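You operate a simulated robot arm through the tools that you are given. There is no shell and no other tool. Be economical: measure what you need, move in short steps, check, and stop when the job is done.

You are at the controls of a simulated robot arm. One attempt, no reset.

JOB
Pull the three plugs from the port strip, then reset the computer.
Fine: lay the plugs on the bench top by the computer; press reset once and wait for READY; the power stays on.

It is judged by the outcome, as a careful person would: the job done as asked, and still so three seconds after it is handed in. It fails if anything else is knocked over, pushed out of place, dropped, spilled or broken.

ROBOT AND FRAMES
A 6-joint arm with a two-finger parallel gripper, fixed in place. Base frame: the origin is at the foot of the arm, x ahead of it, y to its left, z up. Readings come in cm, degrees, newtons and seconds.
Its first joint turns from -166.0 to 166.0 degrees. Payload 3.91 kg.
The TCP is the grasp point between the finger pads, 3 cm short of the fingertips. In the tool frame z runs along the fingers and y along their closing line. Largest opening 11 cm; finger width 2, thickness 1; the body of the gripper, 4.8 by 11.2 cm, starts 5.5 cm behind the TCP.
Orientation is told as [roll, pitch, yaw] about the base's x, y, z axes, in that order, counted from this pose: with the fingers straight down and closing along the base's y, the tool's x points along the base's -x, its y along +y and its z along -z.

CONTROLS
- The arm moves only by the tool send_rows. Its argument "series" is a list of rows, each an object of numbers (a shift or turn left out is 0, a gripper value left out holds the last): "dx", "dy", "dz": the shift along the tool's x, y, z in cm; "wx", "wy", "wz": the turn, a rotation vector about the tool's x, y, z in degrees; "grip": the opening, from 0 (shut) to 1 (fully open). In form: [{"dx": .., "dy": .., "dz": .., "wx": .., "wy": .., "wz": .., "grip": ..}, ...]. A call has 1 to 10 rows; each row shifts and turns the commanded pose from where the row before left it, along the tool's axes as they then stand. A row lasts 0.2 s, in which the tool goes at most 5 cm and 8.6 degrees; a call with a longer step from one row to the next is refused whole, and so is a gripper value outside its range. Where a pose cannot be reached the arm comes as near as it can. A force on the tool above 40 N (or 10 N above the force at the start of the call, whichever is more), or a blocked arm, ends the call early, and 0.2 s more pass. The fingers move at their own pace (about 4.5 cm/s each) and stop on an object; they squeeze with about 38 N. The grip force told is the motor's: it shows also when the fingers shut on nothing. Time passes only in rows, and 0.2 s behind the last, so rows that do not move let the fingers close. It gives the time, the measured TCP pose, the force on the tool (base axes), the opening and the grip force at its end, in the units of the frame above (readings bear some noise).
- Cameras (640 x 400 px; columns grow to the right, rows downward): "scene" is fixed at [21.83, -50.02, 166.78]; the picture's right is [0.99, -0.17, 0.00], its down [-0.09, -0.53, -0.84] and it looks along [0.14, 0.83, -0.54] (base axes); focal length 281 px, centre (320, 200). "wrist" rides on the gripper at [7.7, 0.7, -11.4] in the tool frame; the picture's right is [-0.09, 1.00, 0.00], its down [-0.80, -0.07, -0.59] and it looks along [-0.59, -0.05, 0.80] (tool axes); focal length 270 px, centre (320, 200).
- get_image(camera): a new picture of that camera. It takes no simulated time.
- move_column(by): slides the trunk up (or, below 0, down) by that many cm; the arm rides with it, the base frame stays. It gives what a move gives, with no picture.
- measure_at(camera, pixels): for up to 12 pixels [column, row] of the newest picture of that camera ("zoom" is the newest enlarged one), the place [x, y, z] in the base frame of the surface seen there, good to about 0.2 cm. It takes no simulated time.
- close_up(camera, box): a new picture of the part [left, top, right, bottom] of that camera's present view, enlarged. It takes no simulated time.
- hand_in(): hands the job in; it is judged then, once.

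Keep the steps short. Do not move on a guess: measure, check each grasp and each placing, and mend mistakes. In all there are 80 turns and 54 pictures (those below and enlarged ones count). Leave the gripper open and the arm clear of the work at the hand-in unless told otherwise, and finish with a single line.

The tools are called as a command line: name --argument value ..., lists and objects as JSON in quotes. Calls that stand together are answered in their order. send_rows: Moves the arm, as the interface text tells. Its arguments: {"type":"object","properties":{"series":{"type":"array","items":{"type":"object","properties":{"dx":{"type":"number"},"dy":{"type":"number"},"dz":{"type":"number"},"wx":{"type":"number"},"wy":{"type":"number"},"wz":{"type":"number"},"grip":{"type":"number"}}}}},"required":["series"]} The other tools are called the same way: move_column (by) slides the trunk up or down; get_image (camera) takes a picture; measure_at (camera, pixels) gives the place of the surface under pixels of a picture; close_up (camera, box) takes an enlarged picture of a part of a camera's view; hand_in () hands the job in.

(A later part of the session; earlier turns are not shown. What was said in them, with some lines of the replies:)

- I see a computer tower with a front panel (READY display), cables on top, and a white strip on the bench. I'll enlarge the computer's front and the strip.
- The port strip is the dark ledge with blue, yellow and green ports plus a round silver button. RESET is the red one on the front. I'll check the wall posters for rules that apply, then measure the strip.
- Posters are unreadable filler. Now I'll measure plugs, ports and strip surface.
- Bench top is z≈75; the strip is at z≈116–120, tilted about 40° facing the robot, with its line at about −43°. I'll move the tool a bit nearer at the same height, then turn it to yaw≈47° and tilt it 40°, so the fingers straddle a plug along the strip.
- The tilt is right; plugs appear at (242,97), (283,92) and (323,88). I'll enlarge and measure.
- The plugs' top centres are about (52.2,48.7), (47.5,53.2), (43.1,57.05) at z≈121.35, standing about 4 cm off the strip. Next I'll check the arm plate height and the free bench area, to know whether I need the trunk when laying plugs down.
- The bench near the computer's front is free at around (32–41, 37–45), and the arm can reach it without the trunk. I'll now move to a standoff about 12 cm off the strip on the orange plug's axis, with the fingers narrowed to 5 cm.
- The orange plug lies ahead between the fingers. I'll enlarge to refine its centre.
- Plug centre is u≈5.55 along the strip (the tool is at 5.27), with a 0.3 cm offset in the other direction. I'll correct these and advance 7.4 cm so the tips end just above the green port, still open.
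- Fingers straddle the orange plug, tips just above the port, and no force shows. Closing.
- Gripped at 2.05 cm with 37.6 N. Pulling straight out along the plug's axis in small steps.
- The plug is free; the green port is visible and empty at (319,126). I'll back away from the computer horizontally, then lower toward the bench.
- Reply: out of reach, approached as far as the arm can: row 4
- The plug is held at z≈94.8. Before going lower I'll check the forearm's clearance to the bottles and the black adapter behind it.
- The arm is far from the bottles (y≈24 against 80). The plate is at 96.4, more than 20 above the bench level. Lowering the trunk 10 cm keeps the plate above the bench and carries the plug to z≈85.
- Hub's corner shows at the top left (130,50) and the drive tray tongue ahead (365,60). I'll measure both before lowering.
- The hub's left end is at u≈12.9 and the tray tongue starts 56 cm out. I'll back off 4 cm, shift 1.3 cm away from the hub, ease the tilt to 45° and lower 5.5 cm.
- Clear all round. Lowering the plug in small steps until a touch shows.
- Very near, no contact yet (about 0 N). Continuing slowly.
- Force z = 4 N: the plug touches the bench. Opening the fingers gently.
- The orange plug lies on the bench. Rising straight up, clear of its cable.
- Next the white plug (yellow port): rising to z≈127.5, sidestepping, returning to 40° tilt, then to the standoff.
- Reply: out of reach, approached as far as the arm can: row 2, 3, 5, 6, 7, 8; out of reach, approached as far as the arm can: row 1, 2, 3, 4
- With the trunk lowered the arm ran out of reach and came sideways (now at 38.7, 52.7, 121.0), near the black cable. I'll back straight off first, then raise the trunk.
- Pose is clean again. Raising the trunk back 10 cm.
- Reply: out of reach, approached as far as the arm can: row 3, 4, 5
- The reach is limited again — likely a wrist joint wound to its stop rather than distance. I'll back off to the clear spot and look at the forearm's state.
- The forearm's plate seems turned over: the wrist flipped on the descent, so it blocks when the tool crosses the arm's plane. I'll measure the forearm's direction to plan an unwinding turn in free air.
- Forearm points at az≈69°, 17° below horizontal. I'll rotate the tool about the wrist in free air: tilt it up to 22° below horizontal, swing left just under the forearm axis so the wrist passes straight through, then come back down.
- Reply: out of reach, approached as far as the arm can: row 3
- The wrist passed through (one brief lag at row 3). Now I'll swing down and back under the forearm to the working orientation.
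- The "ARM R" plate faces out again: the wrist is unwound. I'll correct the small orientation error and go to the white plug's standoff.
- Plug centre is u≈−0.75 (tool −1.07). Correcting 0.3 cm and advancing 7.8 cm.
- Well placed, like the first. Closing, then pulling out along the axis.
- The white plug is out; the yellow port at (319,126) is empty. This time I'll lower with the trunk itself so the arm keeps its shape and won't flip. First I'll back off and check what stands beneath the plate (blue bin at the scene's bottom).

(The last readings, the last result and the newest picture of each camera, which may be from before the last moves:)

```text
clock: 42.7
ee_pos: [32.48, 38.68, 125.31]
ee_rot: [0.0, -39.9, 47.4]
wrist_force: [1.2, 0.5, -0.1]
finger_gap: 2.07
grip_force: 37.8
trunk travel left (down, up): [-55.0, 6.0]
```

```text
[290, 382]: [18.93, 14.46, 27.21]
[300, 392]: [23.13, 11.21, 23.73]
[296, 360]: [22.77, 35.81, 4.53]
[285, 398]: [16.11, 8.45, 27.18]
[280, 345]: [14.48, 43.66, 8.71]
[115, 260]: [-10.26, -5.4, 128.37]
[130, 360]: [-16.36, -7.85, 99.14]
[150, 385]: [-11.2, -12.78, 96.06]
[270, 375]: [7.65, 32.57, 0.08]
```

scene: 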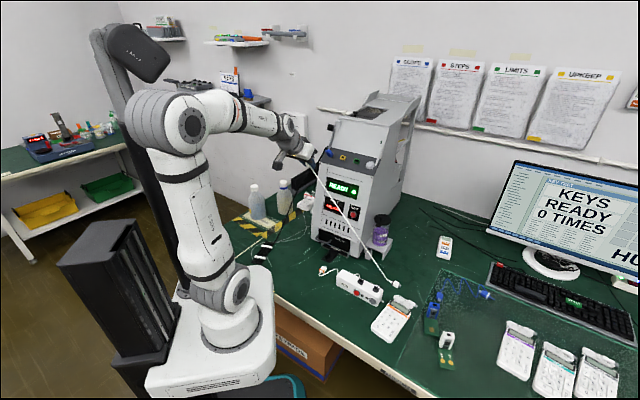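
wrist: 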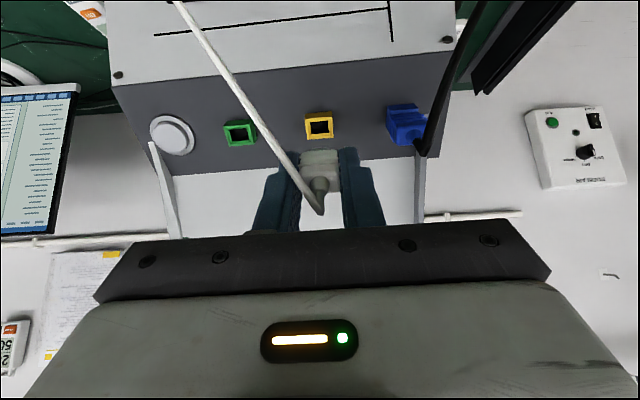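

The bin's top is at z=27 and the bench edge is 14 cm from the plate, so lowering is safe. Lowering the trunk 20 cm, then 16 more.

move_column --by -20

move_column --by -16

get_image --camera "wrist"

```text
clock: 44.8
ee_pos: [32.48, 38.84, 105.41]
ee_rot: [0.0, -39.9, 47.4]
wrist_force: [-0.3, -0.2, 0.4]
finger_gap: 2.08
grip_force: 37.4
trunk travel left (down, up): [-35.0, 26.0]
```

```text
clock: 46.7
ee_pos: [32.4, 38.8, 89.32]
ee_rot: [0.0, -39.8, 47.4]
wrist_force: [-0.1, -0.4, 0.6]
finger_gap: 2.09
grip_force: 38.0
trunk travel left (down, up): [-19.0, 42.0]
```

```text
15 pictures are left
```

wrist: 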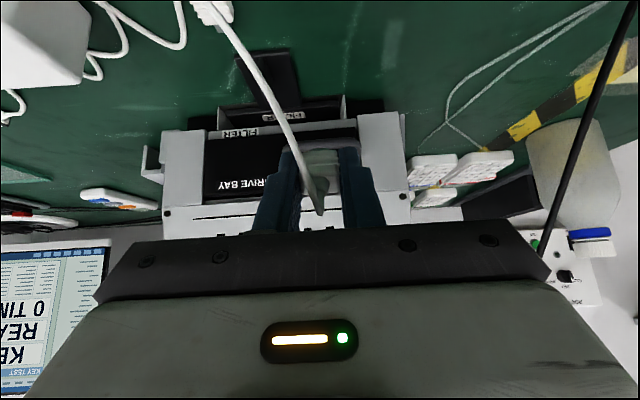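

The held white plug hangs over free bench; the white item at (213,12) should be the orange plug. I'll measure it before going down.

measure_at --camera "wrist" --pixels '[[205, 8], [225, 8], [213, 18], [240, 70], [295, 60], [330, 40], [380, 40]]'

send_rows --series '[{"wy": -5}, {"dx": 1.06, "dz": 1.06}, {"dx": 1.06, "dz": 1.06}, {"dx": 1.06, "dz": 1.06}, {"dx": 1.06, "dz": 1.06}, {}]'

get_image --camera "wrist"

```text
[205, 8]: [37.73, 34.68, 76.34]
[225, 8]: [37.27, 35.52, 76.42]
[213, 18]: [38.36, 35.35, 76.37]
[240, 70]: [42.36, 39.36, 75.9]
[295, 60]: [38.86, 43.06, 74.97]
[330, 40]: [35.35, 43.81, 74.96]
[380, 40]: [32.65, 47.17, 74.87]
```

```text
clock: 48.1
ee_pos: [32.35, 38.72, 83.32]
ee_rot: [0.0, -44.9, 47.4]
wrist_force: [-0.6, 0.9, -0.1]
finger_gap: 2.07
grip_force: 37.9
trunk travel left (down, up): [-19.0, 42.0]
```

```text
14 pictures are left
```

wrist: 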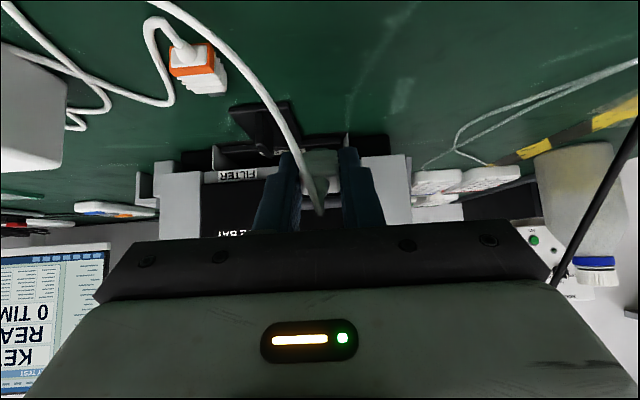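

No conflict; the orange plug is 5 cm to the left. Lowering to touch.

send_rows --series '[{"dx": 1.0, "dz": 1.0}, {"dx": 1.0, "dz": 1.0}, {"dx": 0.7, "dz": 0.7}, {"dx": 0.35, "dz": 0.35}, {"dx": 0.2, "dz": 0.2}, {"dx": 0.14, "dz": 0.14}, {"dx": 0.11, "dz": 0.11}, {}]'

```text
clock: 49.9
ee_pos: [32.31, 38.78, 78.45]
ee_rot: [0.0, -44.9, 47.3]
wrist_force: [0.2, 0.4, 0.1]
finger_gap: 2.07
grip_force: 37.7
trunk travel left (down, up): [-19.0, 42.0]
```

send_rows --series '[{"dx": 0.11, "dz": 0.11}, {"dx": 0.11, "dz": 0.11}, {"dx": 0.07, "dz": 0.07}, {}]'

```text
clock: 50.9
ee_pos: [32.5, 38.84, 78.06]
ee_rot: [0.0, -44.8, 47.4]
wrist_force: [0.1, 0.5, 2.5]
finger_gap: 2.05
grip_force: 37.9
trunk travel left (down, up): [-19.0, 42.0]
```

Force z = 2.5 N at the same height as before: touching. Releasing.

send_rows --series '[{"grip": 0.25}, {"grip": 0.38}, {}, {}, {}]'

get_image --camera "wrist"

```text
clock: 52.1
ee_pos: [32.51, 38.89, 78.14]
ee_rot: [0.0, -45.0, 47.4]
wrist_force: [-0.8, 0.5, 1.1]
finger_gap: 4.21
grip_force: 0.0
trunk travel left (down, up): [-19.0, 42.0]
```

```text
13 pictures are left
```

wrist: 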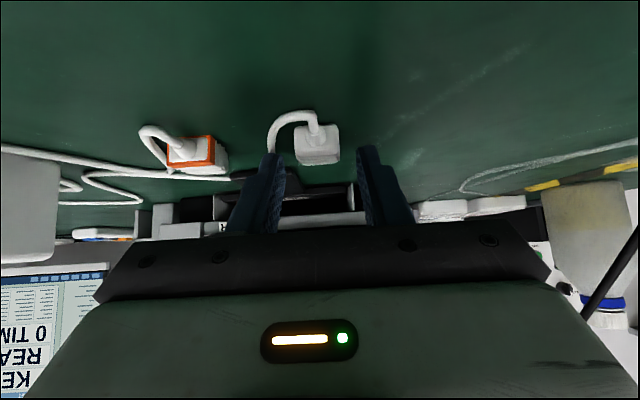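

The white plug lies beside the orange one. Rising straight, restoring the 40° tilt, then raising the trunk 36 cm.

send_rows --series '[{"dx": -0.7, "dz": -0.7}, {"dx": -1.4, "dz": -1.4}, {"dx": -2.0, "dz": -2.0}, {"dx": -2.0, "dz": -2.0}, {"dx": -1.8, "dz": -1.8}, {"wy": 5}, {}]'

move_column --by 36

```text
clock: 53.7
ee_pos: [32.51, 38.99, 89.17]
ee_rot: [-0.1, -39.8, 47.4]
wrist_force: [0.9, -0.2, 0.0]
finger_gap: 4.17
grip_force: 0.1
trunk travel left (down, up): [-19.0, 42.0]
```

```text
clock: 57.2
ee_pos: [32.41, 38.89, 125.08]
ee_rot: [0.0, -39.9, 47.4]
wrist_force: [-0.2, 0.0, -0.1]
finger_gap: 4.16
grip_force: 0.1
trunk travel left (down, up): [-55.0, 6.0]
```

Now the blue plug: moving to its standoff.

send_rows --series '[{"dx": -2.66, "dy": 0.85, "dz": 1.57, "grip": 0.45}, {"dx": -2.66, "dy": 0.85, "dz": 1.57}, {"dx": -2.66, "dy": 0.85, "dz": 1.57}, {"dx": -2.66, "dy": 0.85, "dz": 1.57}, {"dx": -2.66, "dy": 0.85, "dz": 1.57}, {}]'

close_up --camera "wrist" --box '[220, 70, 380, 170]'

measure_at --camera "zoom" --pixels '[[335, 245], [436, 240], [434, 190], [340, 140], [425, 135], [350, 190], [340, 220], [430, 220], [385, 140], [500, 150], [540, 200], [480, 170]]'

```text
clock: 58.6
ee_pos: [39.67, 53.07, 127.77]
ee_rot: [-0.1, -39.8, 47.4]
wrist_force: [-0.2, -0.1, 0.2]
finger_gap: 4.95
grip_force: 0.1
trunk travel left (down, up): [-55.0, 6.0]
```

```text
4.00 times, centred on (300, 120) of wrist
```

zoom: 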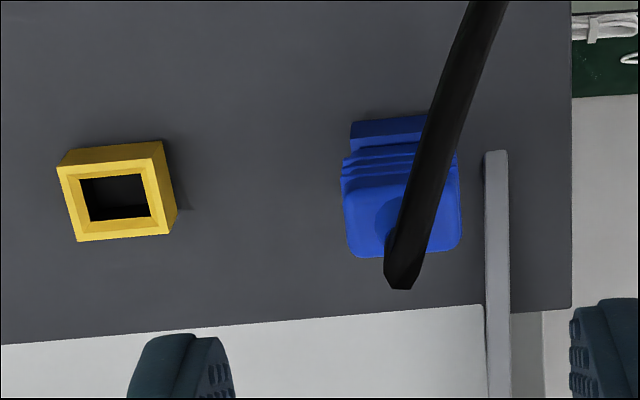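

```text
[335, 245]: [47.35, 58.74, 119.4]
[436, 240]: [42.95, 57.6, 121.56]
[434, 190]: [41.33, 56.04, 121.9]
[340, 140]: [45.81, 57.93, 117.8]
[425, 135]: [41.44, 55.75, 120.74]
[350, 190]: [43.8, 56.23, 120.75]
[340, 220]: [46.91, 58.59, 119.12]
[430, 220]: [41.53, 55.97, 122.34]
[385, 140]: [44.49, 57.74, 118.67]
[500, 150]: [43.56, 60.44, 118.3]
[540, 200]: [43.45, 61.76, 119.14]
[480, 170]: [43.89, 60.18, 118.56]
```

Compared with the white plug's view, the blue one is centred within 0.05 cm. The fin beside it rises only 0.4 cm at the finger's edge while the tips stop 1.4 cm up, so it's clear. Advancing.

send_rows --series '[{"dx": 0.12, "dy": 0.04, "dz": 1.4}, {"dz": 1.5}, {"dz": 1.5}, {"dz": 1.5}, {"dz": 1.0}, {"dz": 0.9}, {}]'

close_up --camera "wrist" --box '[220, 90, 440, 228]'

```text
clock: 60.2
ee_pos: [42.86, 56.64, 121.65]
ee_rot: [0.0, -39.9, 47.4]
wrist_force: [0.5, 0.8, -0.2]
finger_gap: 4.95
grip_force: 0.1
trunk travel left (down, up): [-55.0, 6.0]
```

```text
2.90 times, centred on (330, 159) of wrist
```

zoom: 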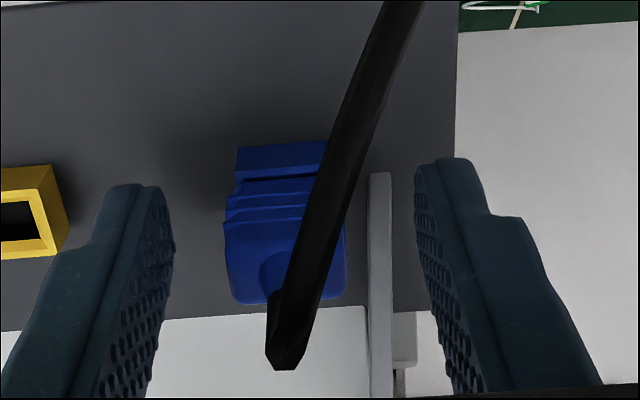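

The fin at (380,175–400) lies between plug and right finger in this view. I'll measure its height before closing over it.

measure_at --camera "zoom" --pixels '[[380, 180], [380, 190], [380, 205], [380, 220], [380, 250], [380, 280], [380, 310], [380, 350], [425, 170], [360, 180], [400, 200], [235, 280]]'

```text
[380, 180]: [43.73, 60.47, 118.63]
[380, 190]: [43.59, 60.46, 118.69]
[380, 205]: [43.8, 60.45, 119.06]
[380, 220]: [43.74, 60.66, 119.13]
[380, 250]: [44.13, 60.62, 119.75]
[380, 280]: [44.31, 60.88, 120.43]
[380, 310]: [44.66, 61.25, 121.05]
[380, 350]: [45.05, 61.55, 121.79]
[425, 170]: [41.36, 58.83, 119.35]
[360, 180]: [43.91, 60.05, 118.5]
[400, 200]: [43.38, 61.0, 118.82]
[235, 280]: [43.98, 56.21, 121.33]
```

At the fingers' span the fin is no higher than 0.5 cm, and the tip is above 1.4 cm: clear. Closing and pulling out.

send_rows --series '[{"grip": 0}, {}, {}, {}]'

send_rows --series '[{"dz": -0.4}, {"dz": -0.4}, {"dz": -0.5}, {"dz": -0.7}, {"dz": -1}, {"dz": -1}, {"dz": -1}]'

get_image --camera "wrist"

```text
clock: 61.2
ee_pos: [42.83, 56.65, 121.59]
ee_rot: [0.1, -39.9, 47.3]
wrist_force: [3.2, -3.0, 0.5]
finger_gap: 2.03
grip_force: 37.6
trunk travel left (down, up): [-55.0, 6.0]
```

```text
clock: 62.8
ee_pos: [40.74, 54.29, 125.52]
ee_rot: [0.0, -39.9, 47.4]
wrist_force: [0.4, 0.1, 0.5]
finger_gap: 2.02
grip_force: 38.2
trunk travel left (down, up): [-55.0, 6.0]
```

```text
10 pictures are left
```

wrist: 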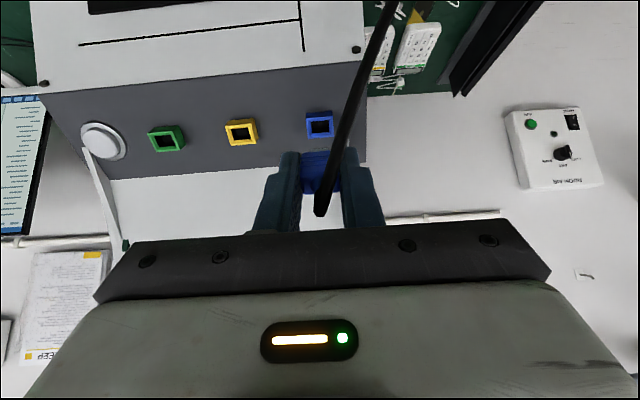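

All three ports are empty. Backing off with the blue plug to a free spot left of the white one, then lowering the trunk 36 cm.

send_rows --series '[{"dx": 2.6, "dy": 0.32, "dz": -2.19}, {"dx": 2.6, "dy": 0.32, "dz": -2.19}, {"dx": 2.6, "dy": 0.32, "dz": -2.19}, {"dx": 2.6, "dy": 0.32, "dz": -2.19}, {"dx": 2.6, "dy": 0.32, "dz": -2.19}, {}]'

move_column --by -36

get_image --camera "wrist"

```text
clock: 64.2
ee_pos: [28.01, 42.96, 125.42]
ee_rot: [-0.1, -39.8, 47.5]
wrist_force: [0.2, 0.3, 0.2]
finger_gap: 2.06
grip_force: 37.6
trunk travel left (down, up): [-55.0, 6.0]
```

```text
clock: 67.7
ee_pos: [28.02, 42.92, 89.47]
ee_rot: [0.1, -39.9, 47.3]
wrist_force: [-0.9, -0.9, -0.2]
finger_gap: 2.04
grip_force: 37.4
trunk travel left (down, up): [-19.0, 42.0]
```

```text
9 pictures are left
```

wrist: 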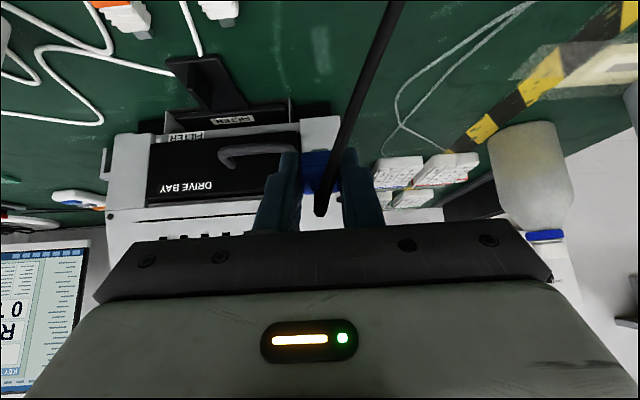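

The bench below is free. Tilting to 45° and lowering to touch.

send_rows --series '[{"wy": -5}, {"dx": 1.8, "dz": 1.8}, {"dx": 1.8, "dz": 1.8}, {"dx": 1.8, "dz": 1.8}, {"dx": 1.4, "dz": 1.4}, {"dx": 0.6, "dz": 0.6}, {"dx": 0.25, "dz": 0.25}, {"dx": 0.14, "dz": 0.14}, {}]'

```text
clock: 69.7
ee_pos: [27.93, 42.83, 78.46]
ee_rot: [0.0, -44.9, 47.4]
wrist_force: [0.0, -0.1, 0.0]
finger_gap: 2.03
grip_force: 38.0
trunk travel left (down, up): [-19.0, 42.0]
```

send_rows --series '[{"dx": 0.11, "dz": 0.11}, {"dx": 0.11, "dz": 0.11}, {"dx": 0.07, "dz": 0.07}, {}]'

```text
clock: 70.7
ee_pos: [28.03, 42.89, 78.09]
ee_rot: [0.1, -44.9, 47.3]
wrist_force: [0.1, -0.3, 5.2]
finger_gap: 2.04
grip_force: 37.8
trunk travel left (down, up): [-19.0, 42.0]
```

Touching (5.2 N). Releasing.

send_rows --series '[{"grip": 0.25}, {"grip": 0.38}, {}, {}, {}]'

get_image --camera "wrist"

```text
clock: 71.9
ee_pos: [27.95, 42.89, 78.16]
ee_rot: [0.0, -44.9, 47.4]
wrist_force: [0.1, -0.3, -0.1]
finger_gap: 4.17
grip_force: 0.0
trunk travel left (down, up): [-19.0, 42.0]
```

```text
8 pictures are left
```

wrist: 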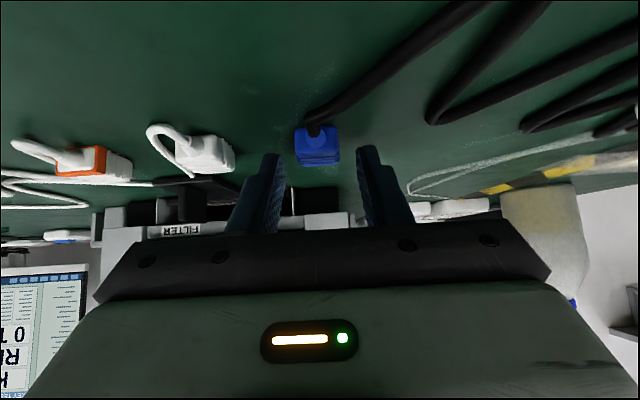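

All three plugs lie on the bench. Next the RESET button, at about (51.6, 41.1, 99.3), with the face leaning about 15° back. I'll rise straight up, close the fingers and move sideways in front of the button, still 15 cm out.

send_rows --series '[{"dx": -0.7, "dz": -0.7}, {"dx": -1.8, "dz": -1.8}, {"dx": -2.6, "dz": -2.6}, {"dx": -2.6, "dz": -2.6}, {"dx": -2.6, "dz": -2.6}, {"dx": -2.6, "dz": -2.6}, {"dx": -2.6, "dz": -2.6}, {"grip": 0}, {}]'

send_rows --series '[{"dy": -3.1}, {"dy": -3.1}, {"dy": -3.1}, {"dy": -3.1}, {"dy": -3.1}, {"dy": -3.1}, {}]'

send_rows --series '[{"wy": -8}, {"wy": -8}, {"wy": -4}, {}]'

get_image --camera "scene"

```text
clock: 73.9
ee_pos: [28.08, 43.09, 99.75]
ee_rot: [0.1, -44.9, 47.4]
wrist_force: [-0.2, -0.3, -0.3]
finger_gap: 0.0
grip_force: 9.6
trunk travel left (down, up): [-19.0, 42.0]
```

```text
clock: 75.5
ee_pos: [41.86, 30.34, 99.95]
ee_rot: [0.1, -44.9, 47.4]
wrist_force: [-0.3, -0.2, -0.5]
finger_gap: 0.04
grip_force: 37.4
trunk travel left (down, up): [-19.0, 42.0]
```

```text
clock: 76.5
ee_pos: [41.72, 30.38, 100.05]
ee_rot: [0.0, -65.0, 47.3]
wrist_force: [0.4, 0.0, 0.5]
finger_gap: 0.0
grip_force: 37.9
trunk travel left (down, up): [-19.0, 42.0]
```

```text
7 pictures are left
```

scene: 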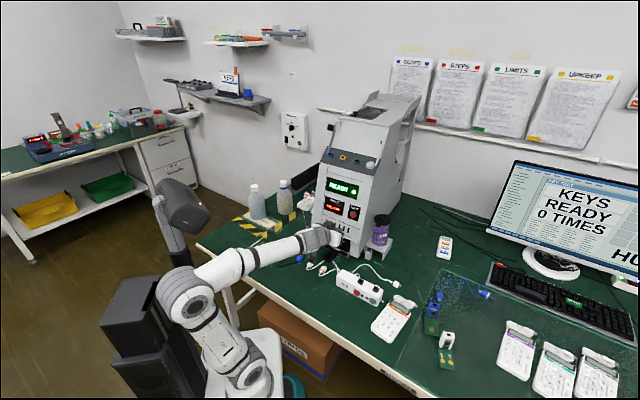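

Arm shape is good (forearm about level), and all three plugs are on the bench. I'll enlarge the panel and measure RESET precisely.

close_up --camera "scene" --box '[316, 170, 380, 210]'

measure_at --camera "scene" --pixels '[[353, 214], [354, 213], [355, 216], [357, 210], [348, 212], [358, 220], [350, 220], [345, 200]]'

```text
10.00 times, centred on (348, 190) of scene
```

zoom: 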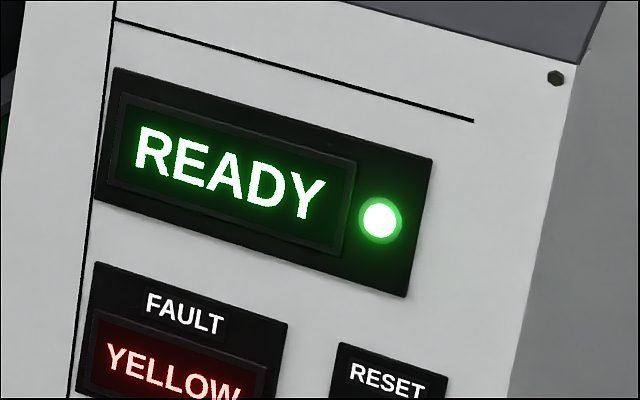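

```text
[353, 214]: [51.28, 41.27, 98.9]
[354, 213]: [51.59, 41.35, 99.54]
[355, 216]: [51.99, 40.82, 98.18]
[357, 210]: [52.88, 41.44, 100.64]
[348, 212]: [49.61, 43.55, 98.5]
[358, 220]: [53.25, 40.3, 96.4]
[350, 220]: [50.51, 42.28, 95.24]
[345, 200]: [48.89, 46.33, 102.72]
```

close_up --camera "wrist" --box '[200, 60, 440, 210]'

```text
2.67 times, centred on (320, 135) of wrist
```

zoom: 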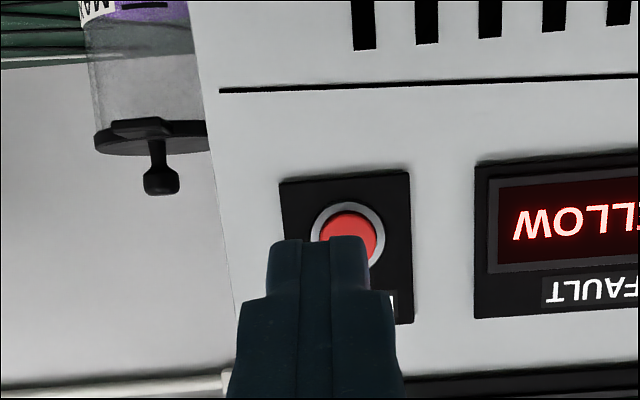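

measure_at --camera "zoom" --pixels '[[347, 225], [335, 222], [360, 222], [347, 215], [368, 240], [320, 225], [300, 200], [400, 200], [400, 280], [230, 130], [440, 130], [440, 320]]'

```text
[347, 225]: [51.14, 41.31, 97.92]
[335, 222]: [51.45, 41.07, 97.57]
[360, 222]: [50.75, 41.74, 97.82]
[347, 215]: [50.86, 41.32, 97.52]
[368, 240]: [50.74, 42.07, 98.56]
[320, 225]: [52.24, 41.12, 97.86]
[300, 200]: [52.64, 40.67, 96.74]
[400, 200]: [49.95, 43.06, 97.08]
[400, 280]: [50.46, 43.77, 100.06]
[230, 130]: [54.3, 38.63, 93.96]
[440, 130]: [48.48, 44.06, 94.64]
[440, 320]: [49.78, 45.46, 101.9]
```

RESET centre ≈ (51.25, 41.4, 98.65), the face leans 15°. Tilting to 75° to line up with its axis, then approaching to about 4 cm short.

send_rows --series '[{"wy": -5}, {"wy": -5}, {"dx": -1.22, "dy": 0.24, "dz": 0}, {"dx": -1.22, "dy": 0.23, "dz": 0}, {"dz": 2.5}, {"dz": 2.5}, {"dz": 2.46}, {}]'

close_up --camera "scene" --box '[308, 175, 388, 225]'

```text
clock: 78.3
ee_pos: [46.63, 36.57, 100.23]
ee_rot: [0.0, -74.8, 47.4]
wrist_force: [0.2, 0.2, 0.1]
finger_gap: 0.02
grip_force: 37.8
trunk travel left (down, up): [-19.0, 42.0]
```

```text
8.00 times, centred on (348, 200) of scene
```

zoom: 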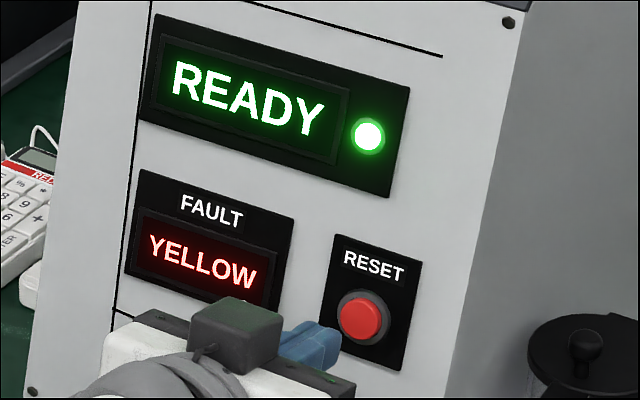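

measure_at --camera "zoom" --pixels '[[358, 317], [348, 318], [372, 318], [360, 302], [358, 334], [381, 325], [336, 336], [325, 350]]'

```text
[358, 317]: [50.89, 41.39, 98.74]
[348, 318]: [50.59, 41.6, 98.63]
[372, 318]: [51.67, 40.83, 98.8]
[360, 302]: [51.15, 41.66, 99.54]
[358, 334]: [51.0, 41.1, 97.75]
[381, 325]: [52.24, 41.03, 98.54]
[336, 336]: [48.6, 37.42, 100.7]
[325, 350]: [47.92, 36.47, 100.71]
```

Tip is aligned with the button (u 9.48 against 9.4), 3.7 cm away. Advancing 3.3 cm.

send_rows --series '[{"dz": 1.5}, {"dz": 1.2}, {"dz": 0.6}, {}]'

send_rows --series '[{"dz": 0.15}, {"dz": 0.15}, {"dz": 0.15}, {}]'

```text
clock: 79.3
ee_pos: [48.97, 38.8, 99.49]
ee_rot: [0.0, -75.0, 47.2]
wrist_force: [0.2, 0.5, 0.1]
finger_gap: 0.0
grip_force: 38.0
trunk travel left (down, up): [-19.0, 42.0]
```

```text
clock: 80.3
ee_pos: [49.07, 39.08, 99.36]
ee_rot: [-0.1, -74.9, 47.4]
wrist_force: [0.5, -0.1, 0.3]
finger_gap: 0.0
grip_force: 37.2
trunk travel left (down, up): [-19.0, 42.0]
```

send_rows --series '[{"dz": 0.15}, {"dz": 0.15}, {}]'

```text
clock: 81.1
ee_pos: [49.21, 39.3, 99.26]
ee_rot: [0.2, -74.9, 47.3]
wrist_force: [-0.3, -0.3, -1.3]
finger_gap: 0.01
grip_force: 37.2
trunk travel left (down, up): [-19.0, 42.0]
```

send_rows --series '[{"dz": 0.15}, {"dz": 0.15}, {}]'

```text
clock: 81.9
ee_pos: [49.56, 39.51, 99.2]
ee_rot: [0.2, -74.9, 47.3]
wrist_force: [-2.4, -3.0, 0.3]
finger_gap: 0.01
grip_force: 38.1
trunk travel left (down, up): [-19.0, 42.0]
```

Contact: about 4 N against the button. I'll press 0.3 cm further.

send_rows --series '[{"dz": 0.15}, {"dz": 0.15}, {}]'

close_up --camera "scene" --box '[308, 175, 388, 225]'

```text
clock: 82.7
ee_pos: [49.71, 39.57, 99.19]
ee_rot: [0.0, -74.9, 47.3]
wrist_force: [-9.4, -12.4, -2.5]
finger_gap: 0.0
grip_force: 38.2
trunk travel left (down, up): [-19.0, 42.0]
```

```text
8.00 times, centred on (348, 200) of scene
```

zoom: 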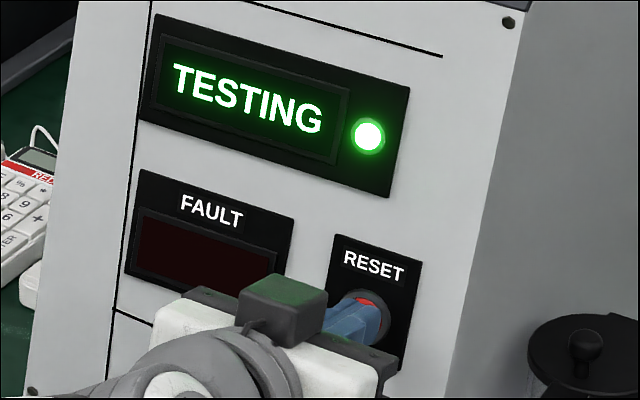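

The display reads TESTING: the reset took. Withdrawing straight back, opening the gripper, then waiting.

send_rows --series '[{"dz": -0.5}, {"dz": -1.5}, {"dz": -3}, {"dz": -3.5}, {"dz": -3.5}, {"dz": -3.5, "grip": 0.5}, {}, {}, {}, {}]'

send_rows --series '[{}, {}, {}, {}, {}, {}, {}, {}, {}, {}]'

send_rows --series '[{}, {}, {}, {}, {}, {}, {}, {}, {}, {}]'

send_rows --series '[{}, {}, {}, {}, {}, {}, {}, {}, {}, {}]'

get_image --camera "scene"

```text
clock: 84.9
ee_pos: [39.62, 28.81, 103.18]
ee_rot: [0.0, -75.0, 47.4]
wrist_force: [0.0, 0.3, -0.6]
finger_gap: 5.51
grip_force: 0.1
trunk travel left (down, up): [-19.0, 42.0]
```

```text
clock: 87.1
ee_pos: [39.59, 28.8, 103.28]
ee_rot: [0.1, -74.9, 47.4]
wrist_force: [-0.2, -0.7, -0.3]
finger_gap: 5.51
grip_force: 0.0
trunk travel left (down, up): [-19.0, 42.0]
```

```text
clock: 89.3
ee_pos: [39.57, 28.81, 103.17]
ee_rot: [0.1, -74.9, 47.3]
wrist_force: [-0.3, -0.1, -0.1]
finger_gap: 5.5
grip_force: 0.0
trunk travel left (down, up): [-19.0, 42.0]
```

```text
clock: 91.5
ee_pos: [39.73, 28.82, 103.27]
ee_rot: [0.2, -74.9, 47.3]
wrist_force: [0.1, 0.4, 0.2]
finger_gap: 5.5
grip_force: 0.0
trunk travel left (down, up): [-19.0, 42.0]
```

```text
2 pictures are left
```

scene: 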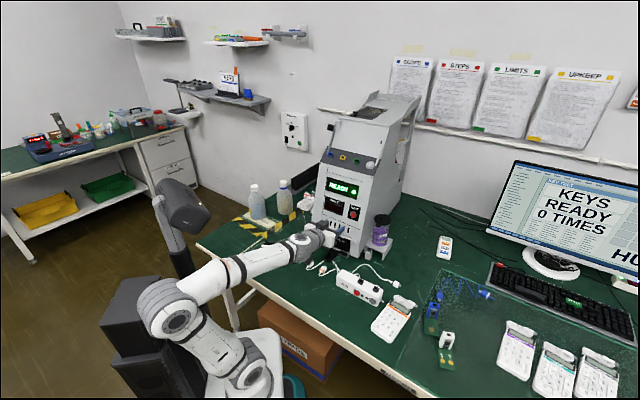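

The display shows READY again with the fault dark. I'll lift the arm clear with the trunk and take a last enlarged look.

move_column --by 20

close_up --camera "scene" --box '[290, 170, 418, 290]'

```text
clock: 93.6
ee_pos: [39.66, 28.8, 123.18]
ee_rot: [0.1, -74.9, 47.2]
wrist_force: [-0.7, -0.2, 0.7]
finger_gap: 5.48
grip_force: 0.1
trunk travel left (down, up): [-39.0, 22.0]
```

```text
3.33 times, centred on (354, 230) of scene
```

zoom: 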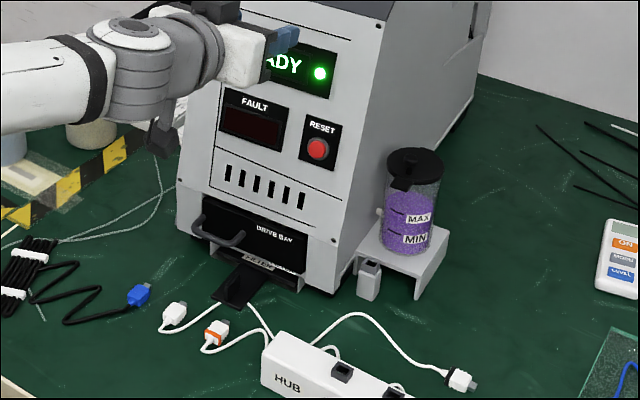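

READY is lit, the power lamp is on, the fault is clear, and all three plugs lie on the bench by the computer with nothing else disturbed. Handing in.

hand_in

```text
The job is handed in.
```

All three plugs are out of the port strip and lying on the bench in front of the computer; RESET was pressed once, the display went from TESTING back to READY, and the power stayed on.
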